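You operate a simulated robot arm through the tools that you are given. There is no shell and no other tool. Be economical: measure what you need, move in short steps, check, and stop when the job is done.

The job below is to be done with a simulated two-armed robot. You get a single attempt, and the scene is never put back.

## Task
Hold the basket steady, lift the dry clear model into the teal tray and park the basket in the washer.
Fine: hands out of the liquid; washer lid shut at the end. Set down upright: wash basket. Where these are worked on the way, their far stop is far enough and under half their travel is too little: washer lid.
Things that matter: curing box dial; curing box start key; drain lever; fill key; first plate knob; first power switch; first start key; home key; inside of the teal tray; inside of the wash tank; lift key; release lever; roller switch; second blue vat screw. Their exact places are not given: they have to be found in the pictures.

It is judged by the outcome, as a careful person would: the job done as asked, and still so three seconds after it is handed in. It fails if anything else is knocked over, pushed out of place, dropped, spilled or broken. A push-on lid holds only when it is set on centred and level and pressed home; a screw cap is set on level and turned clockwise until tight.

## Robot
Two 7-joint arms with two-finger parallel grippers on one trunk, on a base that drives. Base frame: it is fixed to the floor where the robot stands at the start and does not move with it; the origin is under the middle of the robot, x ahead of it, y to its left, z up; the surface under the hand at the start is at about z = 780. Lengths are in mm, angles in degrees, forces in N, time in s.
The left shoulder is at the start at [50, 209, 1196], the right one opposite. With the tool pointing down near the work surface each hand reaches from about 100 to 900 mm from the robot's upright axis, wherever it stands, measured 20 degrees to its own side. Places, roughly: curing box dial [600, 1400, 800]; curing box start key [600, 1300, 800]; drain lever [700, 900, 900]; fill key [700, 1000, 800]; first plate knob [600, 200, 1200]; first power switch [600, 200, 800]; first start key [600, 200, 900]; home key [600, -800, 900]; inside of the teal tray [500, 1100, 800]; inside of the wash tank [800, 1100, 900]; lift key [600, -800, 900]; release lever [700, 600, 1000]; roller switch [500, 500, 800]; second blue vat screw [600, -300, 1000]; second green vat screw [600, -400, 1000]; second plate knob [600, -400, 1200]. Payload 4.4 kg a hand.
Tool frame (each hand has its own): the origin (TCP) lies between the finger pads and is the grasp point; the fingertips stand 23 mm ahead of it; z points along the fingers, y is the line along which they close. The gripper opens to 94 mm. The fingers are 38 mm wide and 10 mm thick; the gripper's body (54 by 96 mm) begins 39 mm behind the TCP.
Orientation is that of the tool frame in the base frame, as a unit quaternion [x, y, z, w]. With the fingers straight down and closing along the base's y, the tool's x points along the base's -x, its y along +y and its z along -z.

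## Interface
- The arms move only by the tool move_arm. It takes "left_motion", "right_motion" or both (then of equal length, played together; a hand with none holds still); each is one flat list of numbers, 7 for each row, row after row: the shift along the base's x, y, z in units of 100 mm (1.0 is 100 mm), then the turn, a rotation vector about the base's x, y, z in units of 45 degrees (1.0 is 45 degrees), then the finger opening in mm, from 0 to 94. In form: [x, y, z, ax, ay, az, claw, x, y, z, ax, ay, az, claw, ...]. A call has 1 to 8 rows; each row is the pose to reach, as a shift and turn from the pose commanded when the call began. A call with a number of a shift or a turn outside -1 to 1 is refused whole. A row lasts 0.2 s, in which the tool goes at most 50 mm and 8.6 degrees; a call with a longer step from one row to the next is refused whole, and so is a gripper value outside its range. Where a pose cannot be reached the arm comes as near as it can. A force on the tool above 40 N (or 10 N above the force at the start of the call, whichever is more), or a blocked arm, ends the call early, and 0.2 s more pass. Each finger travels about 108 mm/s and halts on what it meets, pressing with about 22 N; the grip force reading is that of the motor and also rises with nothing between the fingers. The clock runs only during rows and for 0.2 s after the last one: add rows that repeat a pose to give the fingers time. The reply holds the time, the measured pose of the TCP, the force on the tool along the base axes, the opening and the grip force, in the units named above and with some noise, with the torque about the TCP (base axes, N m) and any sound that the robot's microphone picked up, and new pictures: "pictures" is both (left out), scene, wrist or none (wrist: the cameras of the hands that moved).
- Cameras (640 x 400 px; columns grow to the right, rows downward): "scene" is now at [153.4, 0.9, 1362.8]; the picture's right is [0.02, -1.00, 0.00], its down [-0.64, -0.01, -0.77] and it looks along [0.77, 0.02, -0.64] (base axes); focal length 214 px, centre (320, 200). "left" rides on the left gripper at [86, -16, -75] in its tool frame; the picture's right is [0.18, 0.98, 0.00], its down [-0.58, 0.11, -0.81] and it looks along [-0.79, 0.15, 0.59] (tool axes); focal length 243 px, centre (320, 200). "right" rides on the right gripper at [86, 16, -74] in its tool frame; the picture's right is [-0.18, 0.98, 0.00], its down [-0.58, -0.11, -0.81] and it looks along [-0.79, -0.15, 0.59] (tool axes); focal length 243 px, centre (320, 200).
- lift_body(by): slides the trunk up (or, below 0, down) by that many mm; the arms and the scene camera ride with it, the base frame stays. It gives what a move gives, with no picture.
- base_move(legs): drives the robot by 1 to 6 legs, each [ahead, left, turn to the left] in mm, mm and degrees, along the robot's own axes; the way and the turn of a leg run together, so that a leg with both is an arc; at most 1500 mm and 180 degrees a leg. The arms and the cameras ride along, it lands a little off, and it stops where it bumps. It gives what a move gives, and a new picture of the scene camera.
- pan_tilt(pan, tilt): turns the head with the scene camera to pan (to the left, within 80 degrees either way) and tilt (down, from -29 to 69), counted from straight ahead of the robot. It gives what a move gives, and a new picture of the scene camera.
- locate(camera, pixels): for up to 12 pixels [column, row] of the newest picture of that camera ("zoom" is the newest enlarged one), the place [x, y, z] in the base frame of the surface seen there, good to about 2 mm. No time passes.
- close_up(camera, box): a new picture of the part [left, top, right, bottom] of that camera's present view, enlarged. No time passes.
- sign_off(): hands the job in; it is judged then, once.

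Keep the steps short. Do not move on a guess: measure, check each grasp and each placing, and mend mistakes. In all there are 80 turns and 260 pictures (those below and enlarged ones count). Leave the grippers open and the arms clear of the work at the hand-in unless told otherwise, and finish with a single line.

The tools are called after "Request:" as name(argument=value, ...) on one line, values as JSON. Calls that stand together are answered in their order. move_arm: Moves the arms, as the interface text tells. Its arguments: {"type":"object","properties":{"left_motion":{"type":"array","items":{"type":"number"}},"right_motion":{"type":"array","items":{"type":"number"}},"pictures":{"type":"string","enum":["both","scene","wrist","none"]}},"required":[]} The other tools are called the same way: lift_body (by) slides the trunk up or down; base_move (legs) drives the base; pan_tilt (pan, tilt) turns the head that bears the scene camera; locate (camera, pixels) gives the place of the surface under pixels of a picture; close_up (camera, box) takes an enlarged picture of a part of a camera's view; sign_off () hands the job in.

At the start:

```text
time: 0.0
left_tool_pos: [379.1, 560.7, 1010.5]
left_orientation: [0.001, 1.0, 0.0, 0.0]
left_ft_force: [0.5, -0.1, 0.2]
left_moment: [-0.01, -0.02, -0.03]
left_width: 94.1
left_grip_force: 0.0
right_tool_pos: [590.0, 5.0, 1106.8]
right_orientation: [0.001, 1.0, 0.0, -0.001]
right_ft_force: [0.5, 0.2, 0.0]
right_moment: [0.0, 0.0, 0.02]
right_width: 94.3
right_grip_force: 0.2
trunk travel left (down, up): [-275.0, 288.0]
robot x, y, heading: [-2.1, 0.1, -0.1]
head pan, tilt: [1.3, 39.6]
```

scene: 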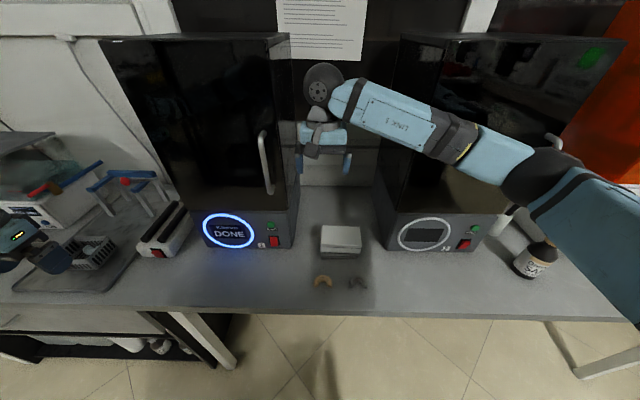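
right: 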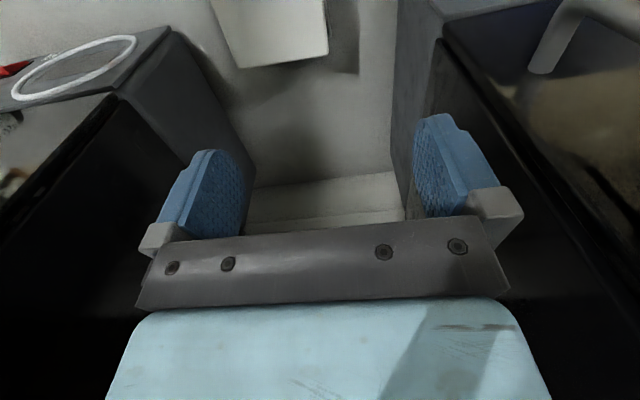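
left: 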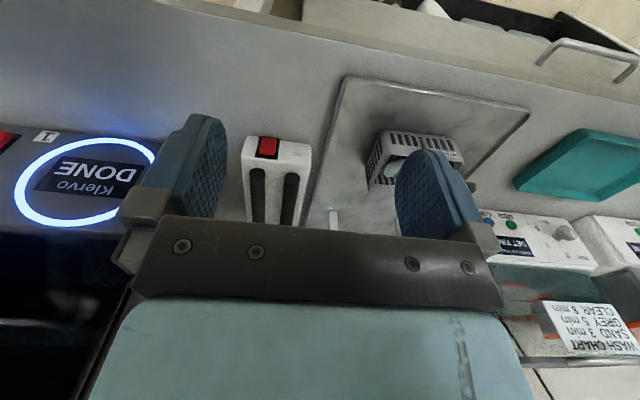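

I see the basket near the left hand at scene (100,250), the washer at far left. I'll turn the head left to look.

Request:
pan_tilt(pan=60, tilt=35)

Request:
close_up(camera="left", box=[320, 60, 640, 360])

```text
time: 1.3
left_tool_pos: [378.2, 562.3, 1009.6]
left_orientation: [0.0, 1.0, 0.0, 0.0]
left_ft_force: [-0.5, -1.2, 0.7]
left_moment: [-0.02, -0.01, -0.03]
left_width: 93.8
left_grip_force: 0.0
right_tool_pos: [589.3, 5.3, 1106.2]
right_orientation: [0.0, 1.0, 0.0, 0.0]
right_ft_force: [0.6, 0.7, -0.5]
right_moment: [0.0, 0.0, 0.03]
right_width: 94.0
right_grip_force: 0.1
trunk travel left (down, up): [-275.0, 288.0]
robot x, y, heading: [-0.4, 2.7, 0.0]
head pan, tilt: [60.0, 35.0]
```

scene: 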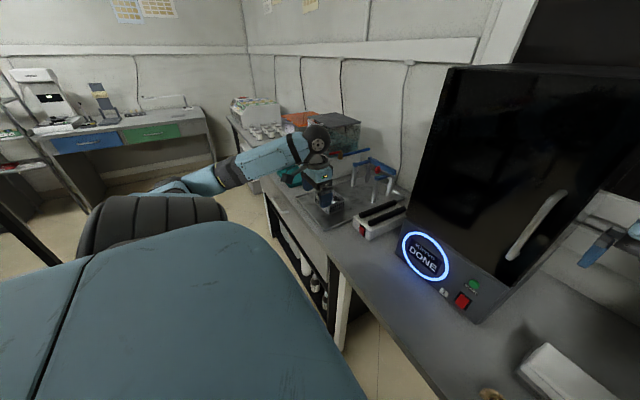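

```text
1.33 times, centred on (480, 210) of left
```

zoom: 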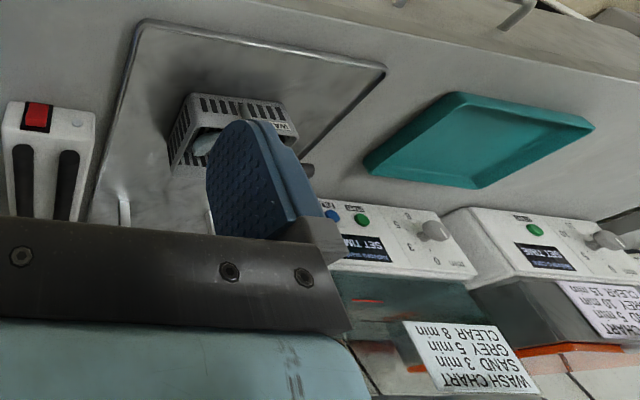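

The arm blocks the view, and the right hand is between printers. I'll back off straight, then drive left to stand in front of the basket.

Request:
base_move(legs=[[-350, 0, 0], [0, 750, 0]])

Request:
pan_tilt(pan=0, tilt=35)

```text
time: 10.2
left_tool_pos: [36.6, 1315.1, 1009.6]
left_orientation: [0.006, 1.0, 0.001, 0.0]
left_ft_force: [0.4, 0.6, 0.5]
left_moment: [-0.03, -0.01, 0.01]
left_width: 93.8
left_grip_force: 0.1
right_tool_pos: [239.5, 754.8, 1105.8]
right_orientation: [0.006, 1.0, -0.001, 0.0]
right_ft_force: [0.1, 0.5, -0.6]
right_moment: [0.0, 0.0, 0.01]
right_width: 94.0
right_grip_force: 0.1
trunk travel left (down, up): [-275.0, 288.0]
robot x, y, heading: [-350.1, 757.7, -0.8]
head pan, tilt: [60.0, 35.0]
```

scene: 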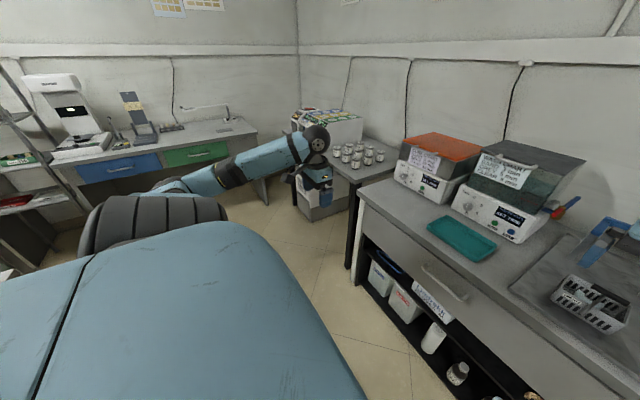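

```text
time: 11.5
left_tool_pos: [36.4, 1313.6, 1009.4]
left_orientation: [0.007, 1.0, -0.001, 0.0]
left_ft_force: [-0.1, -0.1, -0.3]
left_moment: [-0.01, -0.01, 0.02]
left_width: 94.0
left_grip_force: 0.2
right_tool_pos: [240.3, 755.8, 1106.6]
right_orientation: [0.007, 1.0, 0.0, 0.0]
right_ft_force: [0.4, -0.3, -0.3]
right_moment: [-0.02, 0.01, -0.01]
right_width: 93.9
right_grip_force: 0.0
trunk travel left (down, up): [-275.0, 288.0]
robot x, y, heading: [-348.7, 758.8, -0.6]
head pan, tilt: [0.0, 35.0]
```

scene: 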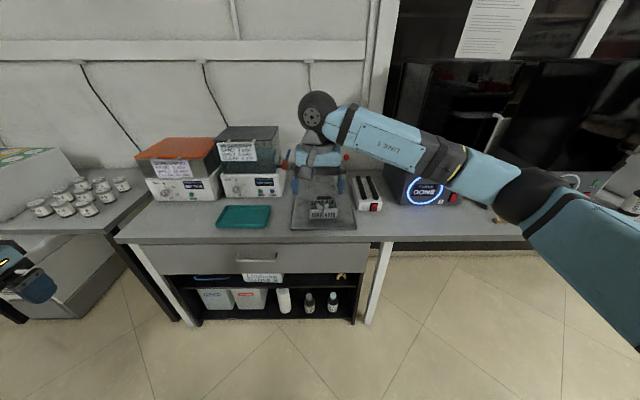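

Good overview. I'll enlarge the washer and basket regions.

Request:
close_up(camera="scene", box=[130, 110, 300, 220])

Request:
close_up(camera="scene", box=[270, 140, 400, 240])

Request:
locate(camera="scene", pixels=[[323, 205], [220, 226], [270, 208], [245, 215], [236, 145], [270, 150], [216, 138], [277, 138], [250, 182], [290, 228], [357, 228], [365, 208]])

```text
3.64 times, centred on (215, 165) of scene
```

zoom: 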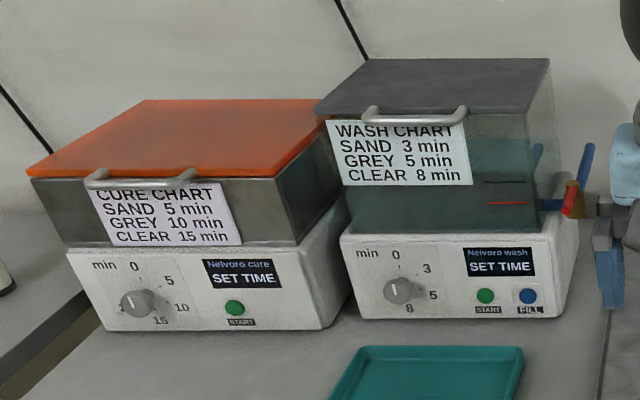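

```text
4.00 times, centred on (335, 190) of scene
```

zoom: 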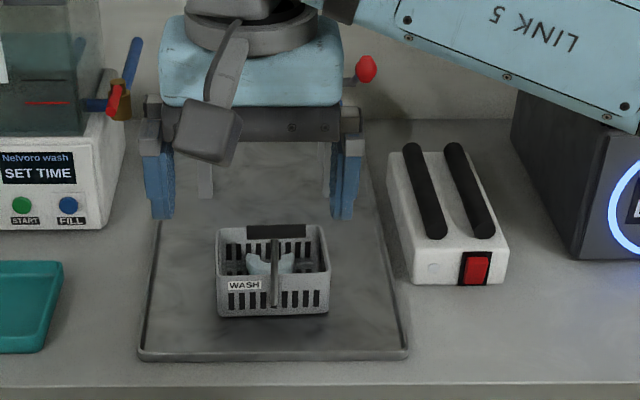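

```text
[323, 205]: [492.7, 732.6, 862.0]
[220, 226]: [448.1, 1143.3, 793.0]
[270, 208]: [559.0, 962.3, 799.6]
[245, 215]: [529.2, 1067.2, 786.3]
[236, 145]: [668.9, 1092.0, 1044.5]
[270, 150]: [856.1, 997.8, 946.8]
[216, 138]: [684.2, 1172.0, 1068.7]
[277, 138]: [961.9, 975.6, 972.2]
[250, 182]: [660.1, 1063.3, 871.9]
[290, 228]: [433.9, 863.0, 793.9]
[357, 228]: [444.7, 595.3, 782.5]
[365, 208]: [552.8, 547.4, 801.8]
```

Washer (smoke lid, handle in front) is at about y 1070; basket at (493,733). I'll pull the right hand back 100 mm so as not to hit the stand when I approach.

Request:
move_arm(right_motion=[-0.5, 0, 0, 0, 0, 0, 94, -1, 0, 0, 0, 0, 0, 94], pictures="none")

Request:
move_arm(right_motion=[-0.5, -0.4, 0, 0, 0, 0, 94, -1, -0.8, 0, 0, 0, 0, 94], pictures="scene")

Request:
close_up(camera="scene", box=[270, 100, 430, 240])

```text
time: 12.1
left_tool_pos: [37.4, 1314.3, 1010.2]
left_orientation: [0.006, 1.0, 0.001, 0.0]
left_ft_force: [-0.1, -0.5, -0.9]
left_moment: [0.0, 0.0, -0.01]
left_width: 93.9
left_grip_force: 0.0
right_tool_pos: [137.6, 755.5, 1107.5]
right_orientation: [0.006, 1.0, 0.0, 0.0]
right_ft_force: [0.0, -0.2, 0.2]
right_moment: [0.0, -0.01, -0.03]
right_width: 94.1
right_grip_force: 0.1
trunk travel left (down, up): [-275.0, 288.0]
robot x, y, heading: [-347.5, 756.6, -0.8]
head pan, tilt: [0.0, 35.0]
```

```text
refused: row 1 steps farther than a row can; nothing moved
```

```text
2.86 times, centred on (350, 170) of scene
```

zoom: 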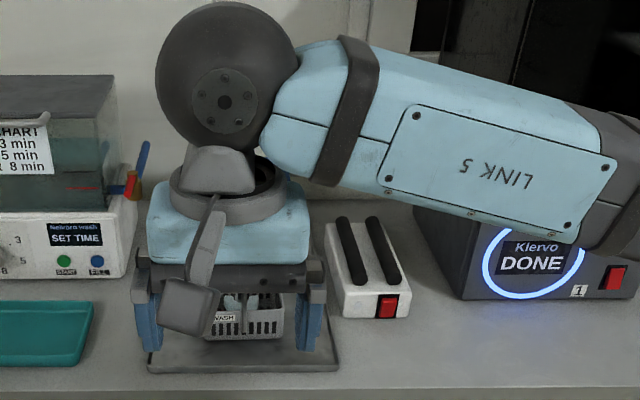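

Diagonal step was too long; repeat with shorter rows.

Request:
move_arm(right_motion=[-0.33, -0.33, 0, 0, 0, 0, 94, -0.66, -0.66, 0, 0, 0, 0, 94, -1, -1, 0, 0, 0, 0, 94], pictures="none")

Request:
move_arm(right_motion=[-0.0, -0.5, 0, 0, 0, 0, 94, 0, -1, 0, 0, 0, 0, 94], pictures="scene")

Request:
close_up(camera="scene", box=[270, 130, 400, 240])

```text
time: 12.9
left_tool_pos: [37.0, 1313.1, 1011.5]
left_orientation: [0.005, 1.0, 0.001, 0.001]
left_ft_force: [-0.1, 0.8, 0.4]
left_moment: [0.02, -0.01, -0.01]
left_width: 94.0
left_grip_force: 0.0
right_tool_pos: [36.1, 654.1, 1107.4]
right_orientation: [0.006, 1.0, 0.001, 0.0]
right_ft_force: [0.6, -0.1, 0.6]
right_moment: [-0.01, -0.04, 0.0]
right_width: 93.8
right_grip_force: 0.0
trunk travel left (down, up): [-275.0, 288.0]
robot x, y, heading: [-350.2, 757.9, -0.8]
head pan, tilt: [0.0, 35.0]
```

```text
time: 13.5
left_tool_pos: [36.1, 1314.5, 1010.4]
left_orientation: [0.006, 1.0, 0.0, 0.0]
left_ft_force: [0.1, 0.4, 0.1]
left_moment: [0.0, -0.03, -0.01]
left_width: 94.1
left_grip_force: 0.1
right_tool_pos: [39.5, 555.9, 1106.6]
right_orientation: [0.006, 1.0, 0.0, 0.0]
right_ft_force: [-0.6, 0.2, -0.7]
right_moment: [-0.04, 0.02, -0.01]
right_width: 94.1
right_grip_force: 0.1
trunk travel left (down, up): [-275.0, 288.0]
robot x, y, heading: [-350.3, 758.7, -0.8]
head pan, tilt: [0.0, 35.0]
```

scene: 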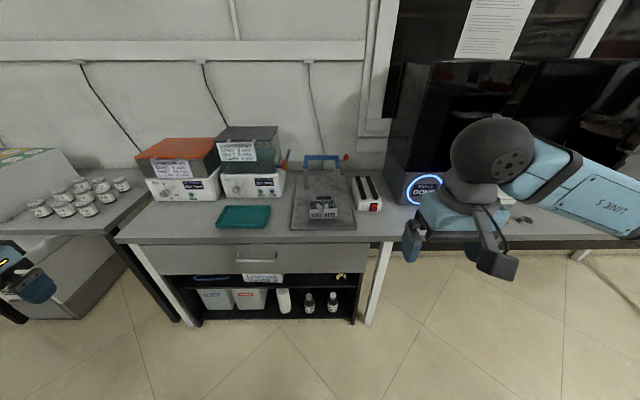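

```text
3.64 times, centred on (335, 185) of scene
```

zoom: 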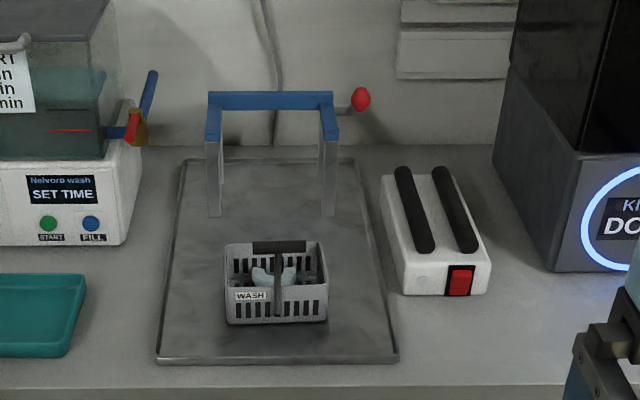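

The stand is now visible behind the basket. I'll drive forward to working distance.

Request:
base_move(legs=[[0, 100, 0.8], [330, 0, 0]])

Request:
pan_tilt(pan=0, tilt=45)

Request:
close_up(camera="scene", box=[320, 120, 520, 300])

```text
time: 16.9
left_tool_pos: [349.7, 1426.9, 1009.0]
left_orientation: [-0.003, 1.0, 0.0, 0.0]
left_ft_force: [0.3, -0.5, 0.9]
left_moment: [-0.02, -0.02, -0.01]
left_width: 93.9
left_grip_force: 0.1
right_tool_pos: [369.4, 668.5, 1106.3]
right_orientation: [-0.004, 1.0, 0.001, -0.001]
right_ft_force: [-0.4, 0.7, -0.8]
right_moment: [-0.02, -0.01, 0.02]
right_width: 93.9
right_grip_force: 0.1
trunk travel left (down, up): [-275.0, 288.0]
robot x, y, heading: [-26.4, 863.6, 0.3]
head pan, tilt: [0.0, 35.0]
```

scene: 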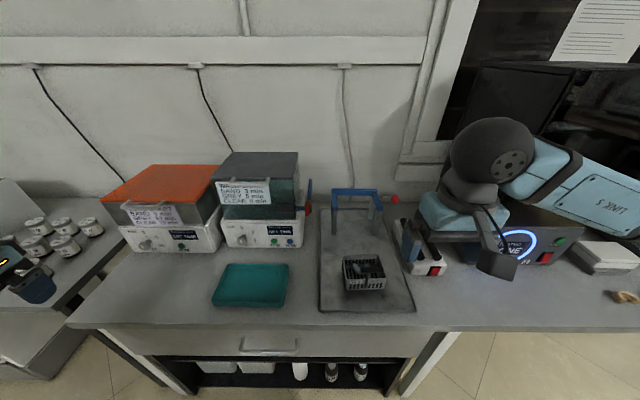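

```text
time: 17.6
left_tool_pos: [349.4, 1425.6, 1010.0]
left_orientation: [-0.004, 1.0, 0.0, 0.0]
left_ft_force: [0.2, -0.5, -0.1]
left_moment: [-0.01, -0.05, -0.03]
left_width: 94.0
left_grip_force: 0.1
right_tool_pos: [368.5, 668.5, 1108.3]
right_orientation: [-0.004, 1.0, 0.0, 0.0]
right_ft_force: [0.1, -1.0, 0.9]
right_moment: [-0.01, -0.02, 0.02]
right_width: 94.0
right_grip_force: 0.0
trunk travel left (down, up): [-275.0, 288.0]
robot x, y, heading: [-23.7, 860.3, 0.5]
head pan, tilt: [0.0, 45.0]
```

scene: 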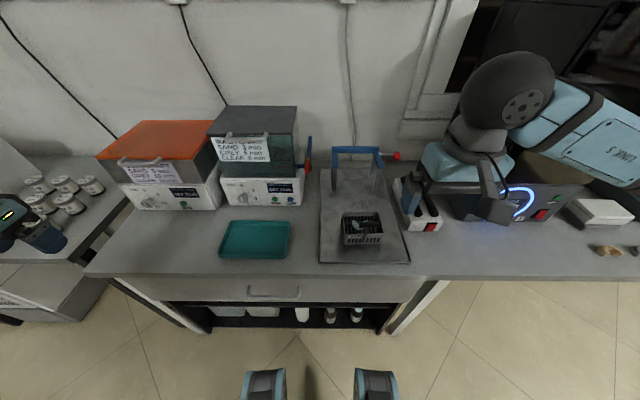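

```text
2.22 times, centred on (420, 210) of scene
```

zoom: 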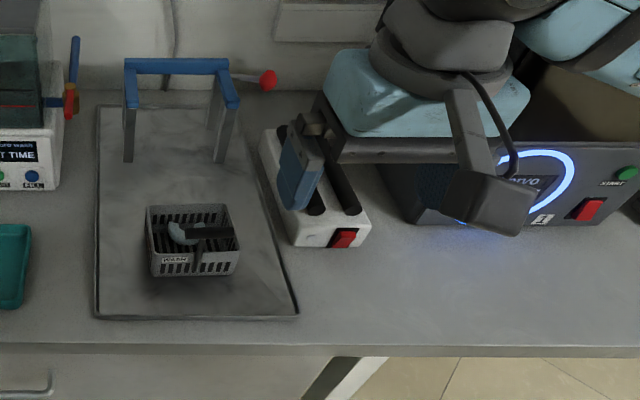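

Zoom into the basket and washer closely.

Request:
close_up(camera="scene", box=[325, 200, 405, 260])

Request:
locate(camera="zoom", pixels=[[140, 120], [130, 300], [430, 290], [430, 120], [450, 230], [320, 240], [420, 235], [350, 280], [220, 190], [260, 230], [300, 200], [140, 340]])

Request:
close_up(camera="scene", box=[200, 95, 320, 215])

```text
6.67 times, centred on (365, 230) of scene
```

zoom: 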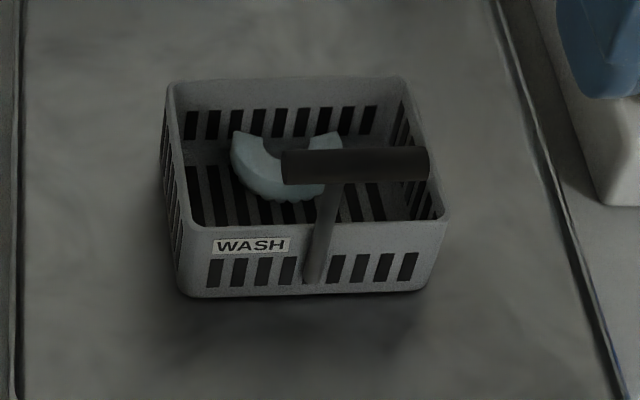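

```text
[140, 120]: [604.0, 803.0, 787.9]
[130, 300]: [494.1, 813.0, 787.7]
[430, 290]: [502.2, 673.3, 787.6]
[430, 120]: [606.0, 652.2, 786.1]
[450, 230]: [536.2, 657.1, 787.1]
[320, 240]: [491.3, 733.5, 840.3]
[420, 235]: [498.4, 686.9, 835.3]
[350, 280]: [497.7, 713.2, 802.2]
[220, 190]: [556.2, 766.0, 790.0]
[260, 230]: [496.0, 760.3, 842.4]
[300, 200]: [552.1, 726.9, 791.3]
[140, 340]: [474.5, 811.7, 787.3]
```

```text
3.33 times, centred on (260, 155) of scene
```

zoom: 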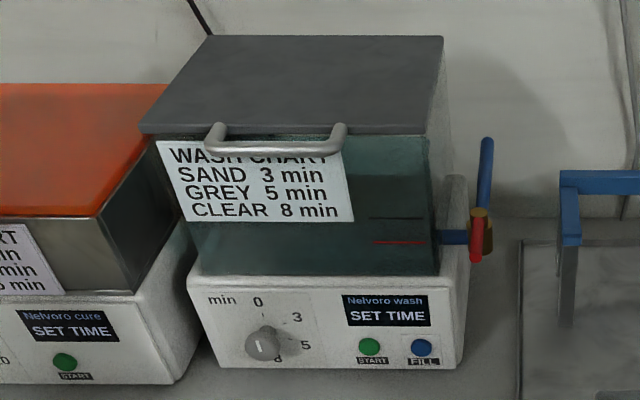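

Request:
close_up(camera="scene", box=[335, 205, 395, 245])

Request:
locate(camera="zoom", pixels=[[280, 145], [280, 175], [470, 145], [470, 175], [345, 225], [320, 320], [200, 130], [350, 105], [160, 60], [470, 60], [120, 250], [520, 255]])

```text
10.00 times, centred on (365, 225) of scene
```

zoom: 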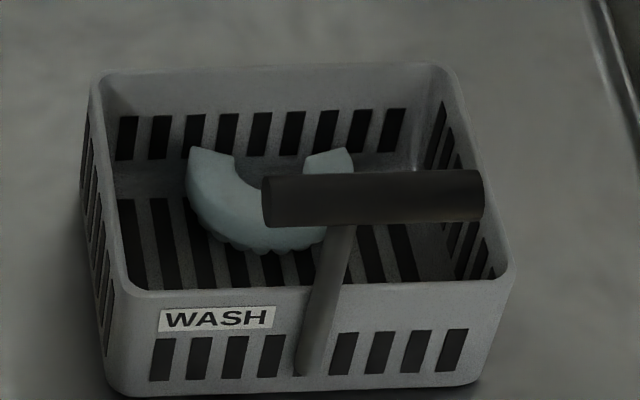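

```text
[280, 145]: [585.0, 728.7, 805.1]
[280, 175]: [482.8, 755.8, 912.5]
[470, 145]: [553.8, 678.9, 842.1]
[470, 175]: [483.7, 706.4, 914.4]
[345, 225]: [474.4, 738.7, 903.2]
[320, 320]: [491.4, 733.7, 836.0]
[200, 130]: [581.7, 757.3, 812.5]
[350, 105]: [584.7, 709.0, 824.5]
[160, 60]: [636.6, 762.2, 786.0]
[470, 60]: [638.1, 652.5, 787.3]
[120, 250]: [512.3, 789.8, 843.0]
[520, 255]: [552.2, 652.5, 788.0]
```

Basket handle is a black T bar (y≈703–760, x≈484, z≈912) on a post at the front wall; the model lies further back. I'll bring the left hand over with a quarter turn (its camera to the +y side), at x<400, z 1010, clear of everything.

Request:
move_arm(left_motion=[0, -0.17, 0, 0, 0, -0.17, 94, 0, -0.34, 0, 0, 0, -0.34, 94, 0, -0.5, 0, 0, 0, -0.5, 94, 0, -0.67, 0, 0, 0, -0.67, 94, 0, -0.84, 0, 0, 0, -0.84, 94, 0, -1, 0, 0, 0, -1, 94], pictures="none")

Request:
move_arm(left_motion=[0, -0.17, 0, 0, 0, -0.17, 94, 0, -0.34, 0, 0, 0, -0.34, 94, 0, -0.5, 0, 0, 0, -0.5, 94, 0, -0.67, 0, 0, 0, -0.67, 94, 0, -0.84, 0, 0, 0, -0.84, 94, 0, -1, 0, 0, 0, -1, 94], pictures="none")

Request:
move_arm(left_motion=[0.2, -0.4, 0, 0, 0, 0, 94, 0.4, -0.8, 0, 0, 0, 0, 94, 0.5, -1, 0, 0, 0, 0, 94], pictures="none")

Request:
move_arm(left_motion=[0.2, -0.4, 0, 0, 0, 0, 94, 0.4, -0.8, 0, 0, 0, 0, 94, 0.5, -1, 0, 0, 0, 0, 94], pictures="both")

Request:
locate(camera="scene", pixels=[[333, 150], [378, 150], [397, 156], [336, 178], [378, 190], [357, 151]])

```text
time: 19.0
left_tool_pos: [349.4, 1325.9, 1011.0]
left_orientation: [0.38, 0.925, 0.0, 0.0]
left_ft_force: [0.2, -0.7, 0.9]
left_moment: [-0.01, -0.04, -0.03]
left_width: 94.3
left_grip_force: 0.1
right_tool_pos: [369.9, 667.8, 1107.4]
right_orientation: [-0.004, 1.0, 0.0, 0.0]
right_ft_force: [0.9, 0.2, 0.3]
right_moment: [-0.03, -0.02, 0.03]
right_width: 93.9
right_grip_force: 0.0
trunk travel left (down, up): [-275.0, 288.0]
robot x, y, heading: [-28.8, 861.9, 0.7]
head pan, tilt: [0.0, 45.0]
```

```text
time: 20.4
left_tool_pos: [350.2, 1225.1, 1008.5]
left_orientation: [0.705, 0.709, 0.001, 0.0]
left_ft_force: [0.3, -0.5, 0.0]
left_moment: [0.0, 0.05, 0.0]
left_width: 94.2
left_grip_force: 0.0
right_tool_pos: [370.0, 667.1, 1107.3]
right_orientation: [-0.004, 1.0, 0.0, 0.0]
right_ft_force: [0.3, -0.2, 0.7]
right_moment: [-0.01, 0.01, 0.01]
right_width: 93.9
right_grip_force: 0.1
trunk travel left (down, up): [-275.0, 288.0]
robot x, y, heading: [-28.1, 864.1, 0.5]
head pan, tilt: [0.0, 45.0]
```

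```text
time: 21.2
left_tool_pos: [400.6, 1126.7, 1011.2]
left_orientation: [0.705, 0.709, 0.001, -0.001]
left_ft_force: [1.1, 0.1, -0.1]
left_moment: [0.01, 0.03, 0.01]
left_width: 93.8
left_grip_force: 0.0
right_tool_pos: [368.3, 667.3, 1108.9]
right_orientation: [-0.004, 1.0, 0.0, 0.0]
right_ft_force: [0.6, 0.3, -0.2]
right_moment: [0.03, -0.04, 0.0]
right_width: 93.9
right_grip_force: 0.0
trunk travel left (down, up): [-275.0, 288.0]
robot x, y, heading: [-21.5, 864.6, 0.6]
head pan, tilt: [0.0, 45.0]
```

```text
time: 22.0
left_tool_pos: [452.7, 1026.5, 1008.9]
left_orientation: [0.705, 0.709, 0.001, 0.0]
left_ft_force: [0.4, -0.3, 0.4]
left_moment: [0.02, -0.03, -0.02]
left_width: 93.8
left_grip_force: 0.0
right_tool_pos: [370.8, 668.2, 1105.5]
right_orientation: [-0.003, 1.0, 0.0, 0.0]
right_ft_force: [-0.5, 1.1, -0.4]
right_moment: [0.03, -0.01, 0.02]
right_width: 93.8
right_grip_force: 0.1
trunk travel left (down, up): [-275.0, 288.0]
robot x, y, heading: [-23.5, 861.1, 0.6]
head pan, tilt: [0.0, 45.0]
```

scene: 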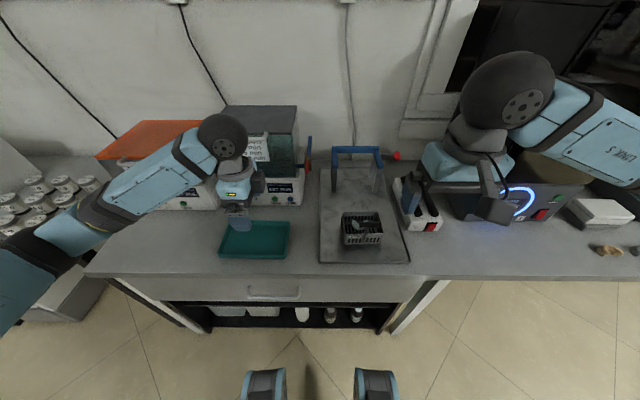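
left: 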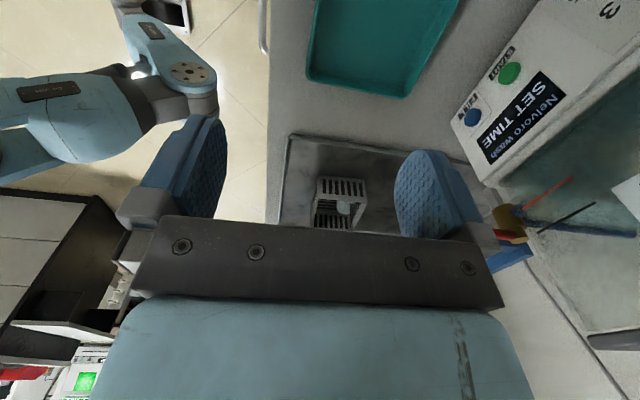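

```text
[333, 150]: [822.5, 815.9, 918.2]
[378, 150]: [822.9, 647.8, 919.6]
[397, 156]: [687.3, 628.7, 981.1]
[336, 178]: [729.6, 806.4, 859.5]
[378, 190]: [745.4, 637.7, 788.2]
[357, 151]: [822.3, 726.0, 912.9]
```

Left wrist camera sees the basket now. Enlarge it.

Request:
close_up(camera="left", box=[290, 160, 390, 235])

Request:
locate(camera="zoom", pixels=[[165, 105], [190, 120], [500, 115], [505, 145], [330, 300], [360, 270], [160, 300], [460, 330], [345, 230], [180, 260], [160, 340], [495, 400]])

```text
5.33 times, centred on (340, 198) of left
```

zoom: 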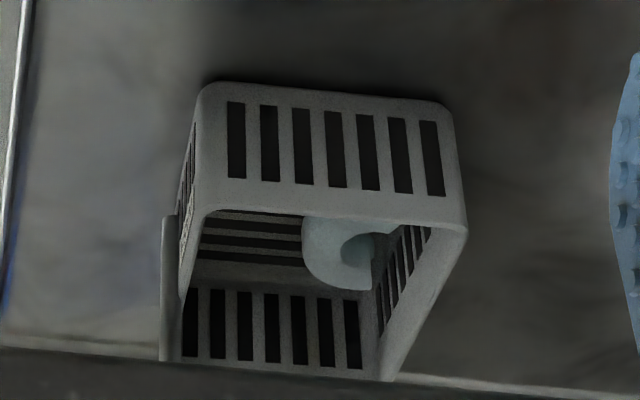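

```text
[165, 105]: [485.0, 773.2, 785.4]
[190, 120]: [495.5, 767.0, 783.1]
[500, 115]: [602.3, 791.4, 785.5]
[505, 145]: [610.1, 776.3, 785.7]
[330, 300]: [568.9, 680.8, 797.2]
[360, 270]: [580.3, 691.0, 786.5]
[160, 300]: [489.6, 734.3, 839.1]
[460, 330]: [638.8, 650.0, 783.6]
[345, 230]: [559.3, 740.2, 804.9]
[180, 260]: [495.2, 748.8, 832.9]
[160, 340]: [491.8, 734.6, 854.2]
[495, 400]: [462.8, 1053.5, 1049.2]
```

Request:
locate(camera="zoom", pixels=[[206, 203], [455, 220], [386, 370], [205, 95], [440, 110], [305, 225], [312, 270], [362, 280], [375, 228], [395, 224], [340, 245], [368, 250]])

Request:
move_arm(left_motion=[0.3, -0.4, 0, 0, 0, 0, 94, 0.6, -0.8, 0, 0, 0, 0, 94, 0.8, -1, 0, 0, 0, 0, 94], pictures="none")

Request:
move_arm(left_motion=[0.1, -0.4, 0, 0, 0, 0, 94, 0.2, -0.8, 0, 0, 0, 0, 94, 0.25, -1, 0, 0, 0, 0, 94], pictures="wrist")

```text
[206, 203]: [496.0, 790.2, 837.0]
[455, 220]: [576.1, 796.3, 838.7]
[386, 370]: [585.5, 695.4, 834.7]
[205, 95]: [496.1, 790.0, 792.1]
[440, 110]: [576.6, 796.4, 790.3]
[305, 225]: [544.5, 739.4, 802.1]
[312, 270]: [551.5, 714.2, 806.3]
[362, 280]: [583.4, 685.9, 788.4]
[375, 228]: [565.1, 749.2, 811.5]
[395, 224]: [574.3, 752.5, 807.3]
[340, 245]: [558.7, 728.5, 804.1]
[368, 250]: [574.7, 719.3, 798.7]
```

```text
time: 22.8
left_tool_pos: [529.2, 928.6, 1011.6]
left_orientation: [0.705, 0.709, 0.0, 0.0]
left_ft_force: [-0.2, -0.1, 0.3]
left_moment: [0.0, 0.0, 0.02]
left_width: 94.2
left_grip_force: 0.0
right_tool_pos: [368.9, 667.5, 1109.2]
right_orientation: [-0.003, 1.0, 0.0, -0.001]
right_ft_force: [-0.6, 0.4, -0.3]
right_moment: [-0.01, 0.01, 0.0]
right_width: 94.1
right_grip_force: 0.0
trunk travel left (down, up): [-275.0, 288.0]
robot x, y, heading: [-26.0, 860.1, 0.3]
head pan, tilt: [0.0, 45.0]
```

```text
time: 23.6
left_tool_pos: [554.2, 827.7, 1010.2]
left_orientation: [0.704, 0.71, 0.001, -0.001]
left_ft_force: [-0.4, -0.6, 0.5]
left_moment: [-0.02, -0.01, 0.04]
left_width: 94.0
left_grip_force: 0.0
right_tool_pos: [369.0, 668.5, 1106.5]
right_orientation: [-0.003, 1.0, 0.001, 0.001]
right_ft_force: [0.2, -0.6, 0.5]
right_moment: [0.0, -0.01, -0.03]
right_width: 93.9
right_grip_force: 0.0
trunk travel left (down, up): [-275.0, 288.0]
robot x, y, heading: [-28.1, 860.1, 0.4]
head pan, tilt: [0.0, 45.0]
```

left: 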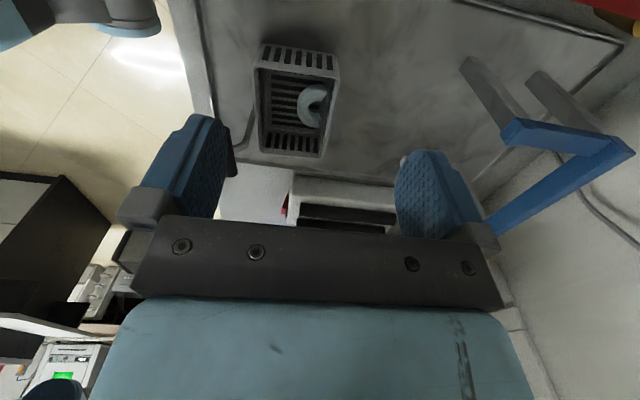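

Request:
close_up(camera="left", box=[230, 30, 360, 170])

Request:
locate(camera="zoom", pixels=[[250, 100], [455, 140], [440, 260], [435, 350], [380, 250], [345, 310], [350, 400], [410, 430], [405, 290], [240, 480], [420, 545], [140, 230]])

```text
2.86 times, centred on (295, 100) of left
```

zoom: 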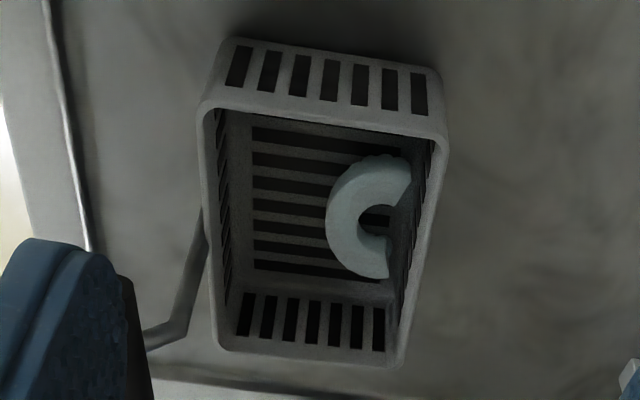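

```text
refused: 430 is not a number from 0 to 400
```

Request:
locate(camera="zoom", pixels=[[210, 112], [440, 133], [398, 355], [222, 342], [408, 165], [385, 272], [330, 220], [360, 215], [345, 215], [375, 165], [200, 245], [155, 335]])

```text
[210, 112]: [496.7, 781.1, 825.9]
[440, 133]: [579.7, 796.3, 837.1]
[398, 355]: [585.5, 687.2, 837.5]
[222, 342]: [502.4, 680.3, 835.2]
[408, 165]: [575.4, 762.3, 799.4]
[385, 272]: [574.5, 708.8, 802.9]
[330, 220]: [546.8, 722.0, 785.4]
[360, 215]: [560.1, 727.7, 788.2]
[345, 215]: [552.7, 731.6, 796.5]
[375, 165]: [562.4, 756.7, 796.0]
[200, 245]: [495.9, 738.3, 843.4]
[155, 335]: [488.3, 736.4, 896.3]
```

Geometry clear: model spans x 547–577, y 709–762, close to the rear wall, so grip it across y. I'll give the left hand another quarter turn (camera to the +x side) over the basket, and meanwhile pitch the right hand 60° to hold the handle post from the front.

Request:
move_arm(left_motion=[0, -0.08, 0, 0, 0, -0.17, 94, 0, -0.16, 0, 0, 0, -0.34, 94, 0, -0.25, 0, 0, 0, -0.5, 94, 0, -0.32, 0, 0, 0, -0.67, 80, 0, -0.4, 0, 0, 0, -0.84, 64, 0, -0.46, 0, 0, 0, -1, 62], pictures="none")

Request:
move_arm(left_motion=[0, -0.08, 0, 0, 0, -0.17, 62, 0, -0.16, 0, 0, 0, -0.34, 62, 0, -0.25, 0, 0, 0, -0.5, 62, 0, -0.32, 0, 0, 0, -0.67, 62, 0, -0.4, 0, 0, 0, -0.84, 62, 0, -0.46, 0, 0, 0, -1, 62], pictures="none")

Request:
move_arm(right_motion=[0.05, 0.08, -0.24, 0, -0.167, 0, 94, 0.1, 0.17, -0.48, 0, -0.333, 0, 94, 0.15, 0.25, -0.72, 0, -0.5, 0, 94, 0.2, 0.33, -0.96, 0, -0.667, 0, 94], pictures="both")

```text
time: 25.0
left_tool_pos: [554.5, 780.0, 1009.8]
left_orientation: [0.923, 0.386, 0.001, 0.0]
left_ft_force: [-0.1, 0.2, 1.0]
left_moment: [0.0, 0.01, 0.01]
left_width: 61.7
left_grip_force: 0.0
right_tool_pos: [369.1, 668.5, 1107.6]
right_orientation: [-0.004, 1.0, 0.0, 0.0]
right_ft_force: [-0.4, -0.2, -0.2]
right_moment: [-0.02, -0.03, -0.03]
right_width: 93.9
right_grip_force: 0.1
trunk travel left (down, up): [-275.0, 288.0]
robot x, y, heading: [-22.0, 864.1, 0.1]
head pan, tilt: [0.0, 45.0]
```

```text
time: 26.4
left_tool_pos: [554.4, 734.2, 1010.4]
left_orientation: [1.0, 0.003, 0.0, -0.001]
left_ft_force: [0.7, 0.2, 0.5]
left_moment: [-0.01, 0.0, 0.02]
left_width: 62.1
left_grip_force: 0.0
right_tool_pos: [369.0, 668.3, 1107.8]
right_orientation: [-0.003, 1.0, -0.001, 0.0]
right_ft_force: [0.0, 0.1, -0.2]
right_moment: [0.0, 0.02, 0.01]
right_width: 94.1
right_grip_force: 0.0
trunk travel left (down, up): [-275.0, 288.0]
robot x, y, heading: [-30.2, 864.2, 0.4]
head pan, tilt: [0.0, 45.0]
```

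```text
time: 27.4
left_tool_pos: [555.0, 734.7, 1010.1]
left_orientation: [1.0, 0.004, -0.001, 0.0]
left_ft_force: [1.1, 0.0, 0.4]
left_moment: [0.0, 0.0, 0.0]
left_width: 62.1
left_grip_force: 0.1
right_tool_pos: [387.0, 702.7, 1009.2]
right_orientation: [-0.005, 0.966, -0.001, 0.26]
right_ft_force: [-0.7, -0.1, -0.3]
right_moment: [-0.01, 0.0, -0.02]
right_width: 94.2
right_grip_force: 0.1
trunk travel left (down, up): [-275.0, 288.0]
robot x, y, heading: [-24.9, 862.2, 0.5]
head pan, tilt: [0.0, 45.0]
```

scene: 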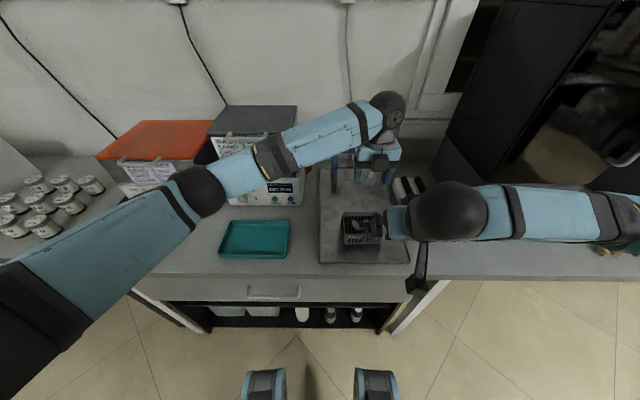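
right: 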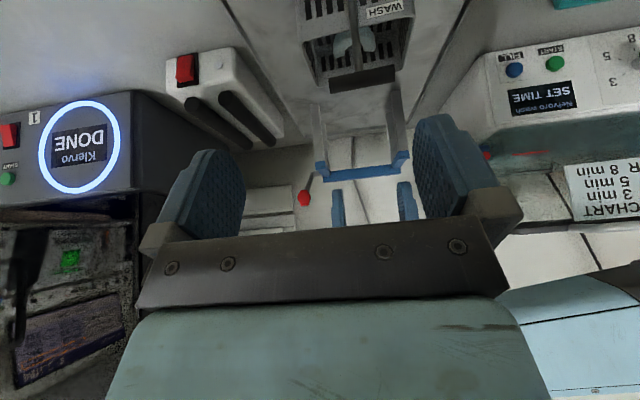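

Right hand sees the basket handle. Pitch further to 60° and lower to the pre-grasp (410,735,915).

Request:
move_arm(right_motion=[0.05, 0.08, -0.24, 0, -0.167, 0, 80, 0.1, 0.17, -0.48, 0, -0.333, 0, 60, 0.15, 0.25, -0.72, 0, -0.5, 0, 50, 0.2, 0.33, -0.94, 0, -0.667, 0, 50], pictures="both")

Request:
close_up(camera="scene", box=[310, 170, 430, 280])

```text
time: 28.4
left_tool_pos: [555.3, 738.5, 1011.8]
left_orientation: [1.0, 0.004, 0.0, 0.002]
left_ft_force: [1.4, 0.4, -0.3]
left_moment: [0.01, 0.01, -0.04]
left_width: 61.8
left_grip_force: 0.0
right_tool_pos: [412.2, 738.6, 921.9]
right_orientation: [-0.004, 0.865, -0.003, 0.501]
right_ft_force: [-0.2, 0.5, -0.6]
right_moment: [0.01, -0.04, 0.03]
right_width: 49.8
right_grip_force: 0.0
trunk travel left (down, up): [-275.0, 288.0]
robot x, y, heading: [-27.6, 862.9, 0.5]
head pan, tilt: [0.0, 45.0]
```

scene: 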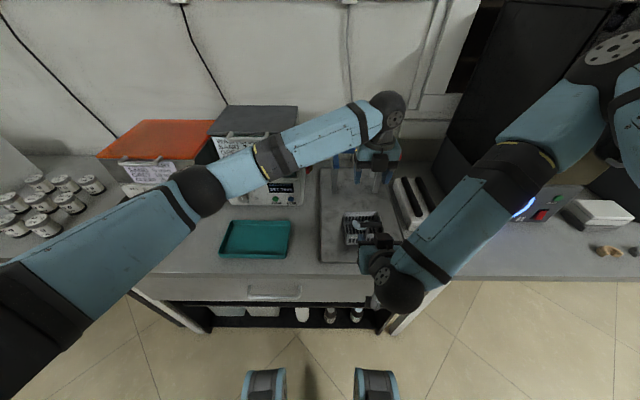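
right: 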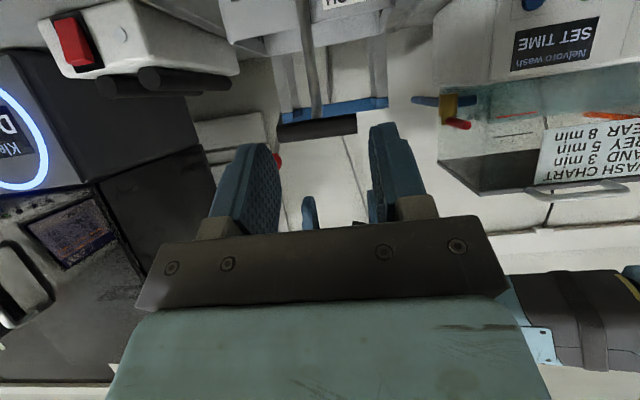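

```text
3.64 times, centred on (370, 225) of scene
```

zoom: 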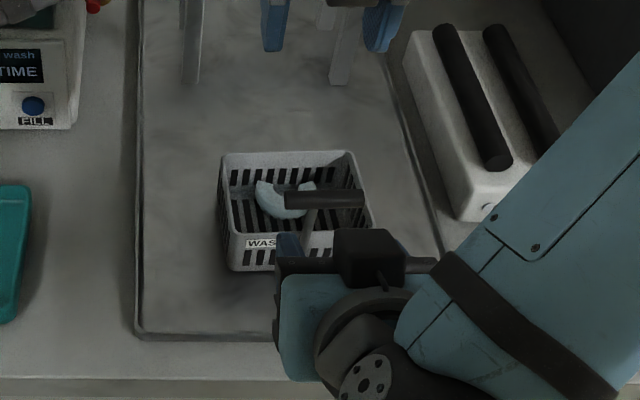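

Measure post and bar in the right camera picture.

Request:
locate(camera="right", pixels=[[303, 20], [311, 60], [317, 100], [306, 60], [315, 60], [285, 130], [350, 125], [317, 122], [316, 135], [316, 112]])

Request:
close_up(camera="right", box=[220, 0, 420, 160])

```text
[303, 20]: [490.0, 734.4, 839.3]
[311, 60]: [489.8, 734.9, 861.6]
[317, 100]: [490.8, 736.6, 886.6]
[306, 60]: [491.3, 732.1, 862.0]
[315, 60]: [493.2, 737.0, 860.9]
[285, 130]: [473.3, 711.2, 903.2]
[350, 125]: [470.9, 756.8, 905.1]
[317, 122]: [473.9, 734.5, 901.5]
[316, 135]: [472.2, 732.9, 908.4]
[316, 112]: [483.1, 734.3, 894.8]
```

```text
2.50 times, centred on (320, 80) of right
```

zoom: 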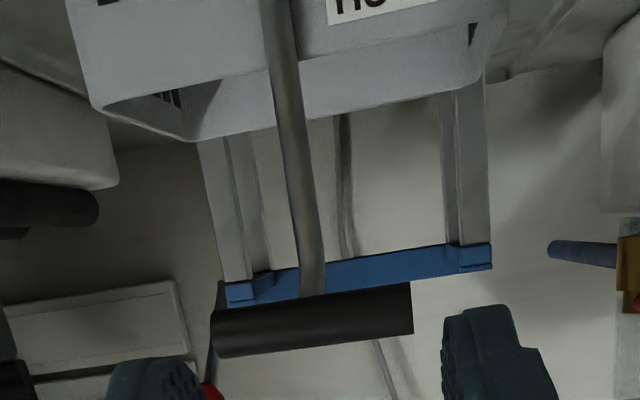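

Post axis ≈ (494,734.5), bar ≈ (482,904). Advance to 30 mm short with a further 7° pitch.

Request:
move_arm(right_motion=[0.2, -0.01, -0.18, 0, -0.08, 0, 50, 0.4, -0.02, -0.36, 0, -0.155, 0, 40, 0.4, -0.02, -0.36, 0, -0.155, 0, 36], pictures="both")

Request:
close_up(camera="right", box=[220, 0, 420, 220])

Request:
locate(camera="zoom", pixels=[[300, 20], [300, 40], [320, 100], [320, 120]])

```text
time: 29.2
left_tool_pos: [554.5, 734.4, 1010.9]
left_orientation: [1.0, 0.003, 0.0, 0.0]
left_ft_force: [0.0, 0.0, 1.1]
left_moment: [0.01, 0.03, -0.05]
left_width: 62.0
left_grip_force: 0.0
right_tool_pos: [447.7, 755.7, 894.5]
right_orientation: [-0.001, 0.834, -0.005, 0.552]
right_ft_force: [-0.2, 0.8, 0.7]
right_moment: [0.01, 0.02, -0.02]
right_width: 36.0
right_grip_force: 0.0
right hand out of reach, approached as far as the arm can: row 2, 3
trunk travel left (down, up): [-275.0, 288.0]
robot x, y, heading: [-29.4, 860.8, 0.4]
head pan, tilt: [0.0, 45.0]
```

scene: 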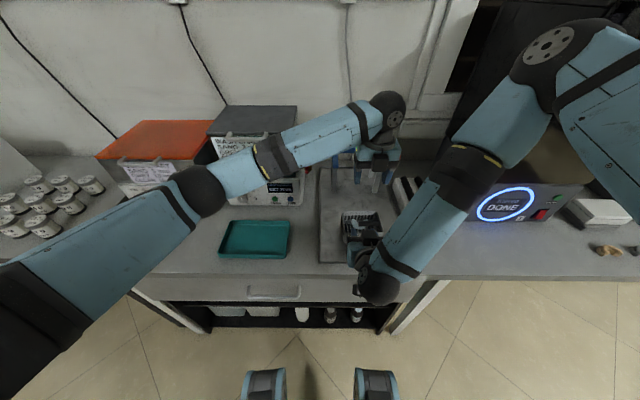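
right: 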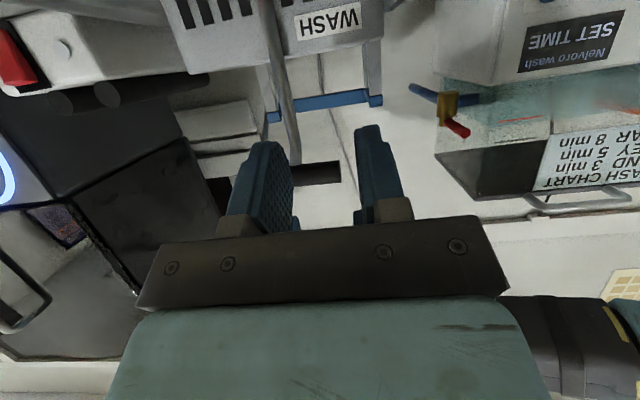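

```text
1.82 times, centred on (320, 110) of right
```

zoom: 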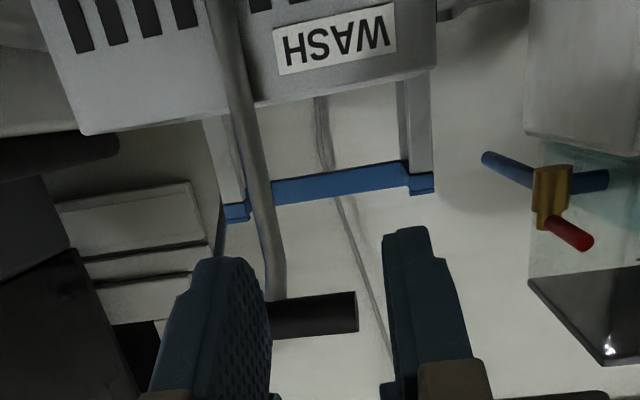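

```text
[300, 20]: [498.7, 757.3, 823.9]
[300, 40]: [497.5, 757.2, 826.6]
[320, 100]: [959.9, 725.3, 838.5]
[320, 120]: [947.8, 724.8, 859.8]
```

The right wrist ran out of range (y drifted to 756). I'll back off and approach the post yawed 45° to the left, which bends that wrist less.

Request:
move_arm(right_motion=[-0.45, 0, 0.15, 0, 0, 0, 36, -0.45, -0.2, 0.15, 0, 0, 0.19, 36, -0.45, -0.4, 0.15, 0, 0, 0.38, 36, -0.45, -0.6, 0.15, 0, 0, 0.57, 36, -0.35, -0.6, 0.15, 0, 0, 0.76, 36, -0.25, -0.6, 0.15, 0, 0, 0.9, 36, -0.2, -0.6, 0.15, 0, 0, 1, 36], pictures="both")

Request:
close_up(camera="scene", box=[310, 170, 430, 280])

```text
time: 30.8
left_tool_pos: [554.5, 735.0, 1009.7]
left_orientation: [1.0, 0.003, 0.0, 0.0]
left_ft_force: [0.1, -1.2, 0.4]
left_moment: [0.02, 0.01, -0.01]
left_width: 62.2
left_grip_force: 0.0
right_tool_pos: [349.5, 834.0, 978.1]
right_orientation: [-0.212, 0.806, 0.105, 0.543]
right_ft_force: [-0.3, 0.4, -0.2]
right_moment: [0.0, -0.01, 0.02]
right_width: 36.1
right_grip_force: 0.1
right hand out of reach, approached as far as the arm can: row 2, 3, 4, 5, 6, 7
trunk travel left (down, up): [-275.0, 288.0]
robot x, y, heading: [-23.6, 863.5, 0.0]
head pan, tilt: [0.0, 45.0]
```

scene: 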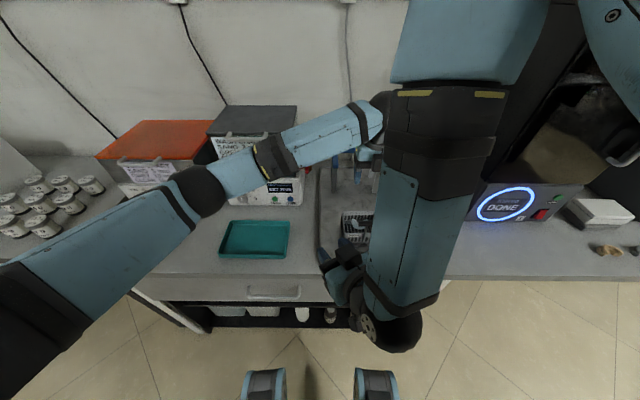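
right: 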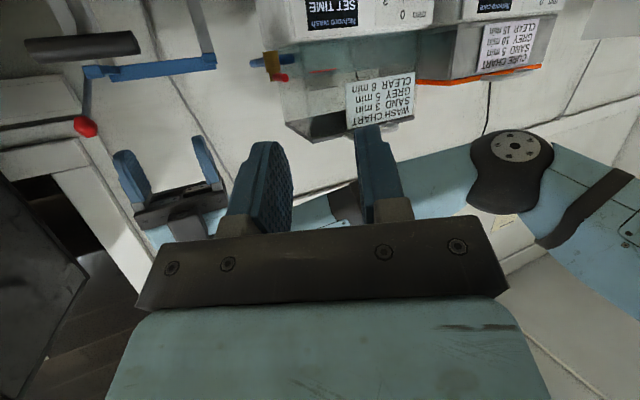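

```text
3.64 times, centred on (370, 225) of scene
```

zoom: 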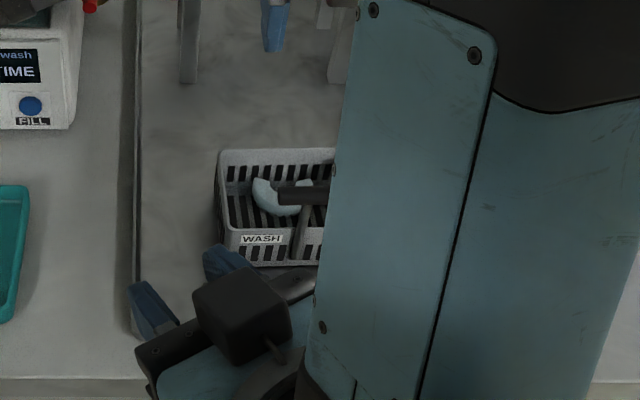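

The arm is folded too tightly here: the robot stands too near for a flat approach. I'll back the base 200 mm (both hands at safe height) and unyaw the right hand.

Request:
base_move(legs=[[-200, 0, 0]])

Request:
move_arm(right_motion=[0, 0, 0.25, 0, 0, -0.16, 36, 0, 0, 0.5, 0, 0, -0.33, 36, 0, 0, 0.6, 0, 0, -0.5, 36, 0, 0, 0.6, 0, 0, -0.67, 36, 0, 0, 0.6, 0, 0, -0.84, 36, 0, 0, 0.6, 0, 0, -1, 36], pictures="both")

```text
time: 32.4
left_tool_pos: [361.5, 735.7, 1011.2]
left_orientation: [1.0, 0.006, 0.0, 0.0]
left_ft_force: [-0.8, 0.2, 0.2]
left_moment: [0.0, -0.02, 0.01]
left_width: 62.0
left_grip_force: 0.0
right_tool_pos: [152.2, 833.8, 976.1]
right_orientation: [-0.215, 0.807, 0.105, 0.54]
right_ft_force: [0.3, -0.7, 0.0]
right_moment: [0.0, 0.01, 0.01]
right_width: 35.7
right_grip_force: 0.0
trunk travel left (down, up): [-275.0, 288.0]
robot x, y, heading: [-221.8, 858.5, 0.8]
head pan, tilt: [0.0, 45.0]
```

scene: 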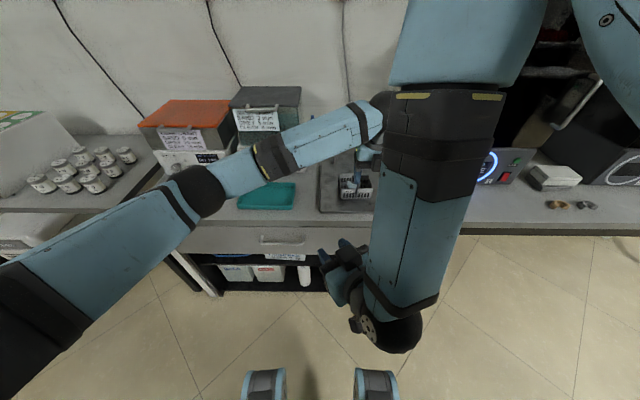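

```text
time: 33.8
left_tool_pos: [361.5, 734.4, 1010.5]
left_orientation: [1.0, 0.007, 0.0, 0.0]
left_ft_force: [-0.1, 0.6, -0.8]
left_moment: [-0.02, 0.0, -0.05]
left_width: 62.1
left_grip_force: 0.0
right_tool_pos: [154.0, 835.0, 1037.2]
right_orientation: [0.111, 0.828, -0.11, 0.539]
right_ft_force: [0.3, -0.9, 0.3]
right_moment: [-0.03, 0.02, 0.01]
right_width: 35.6
right_grip_force: 0.1
trunk travel left (down, up): [-275.0, 288.0]
robot x, y, heading: [-221.9, 858.1, 0.7]
head pan, tilt: [0.0, 45.0]
```

scene: 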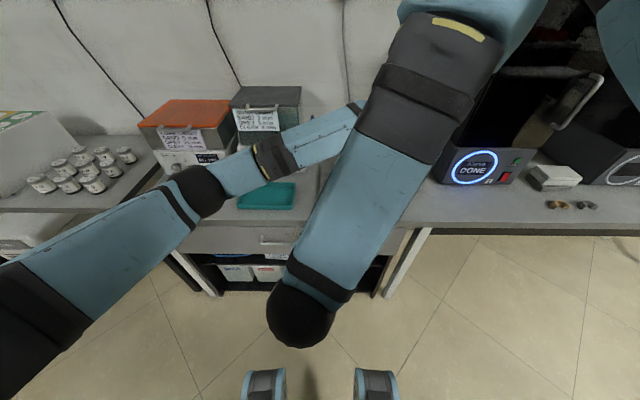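
right: 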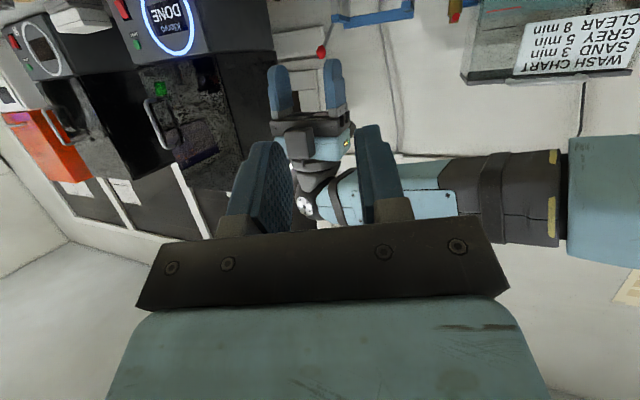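

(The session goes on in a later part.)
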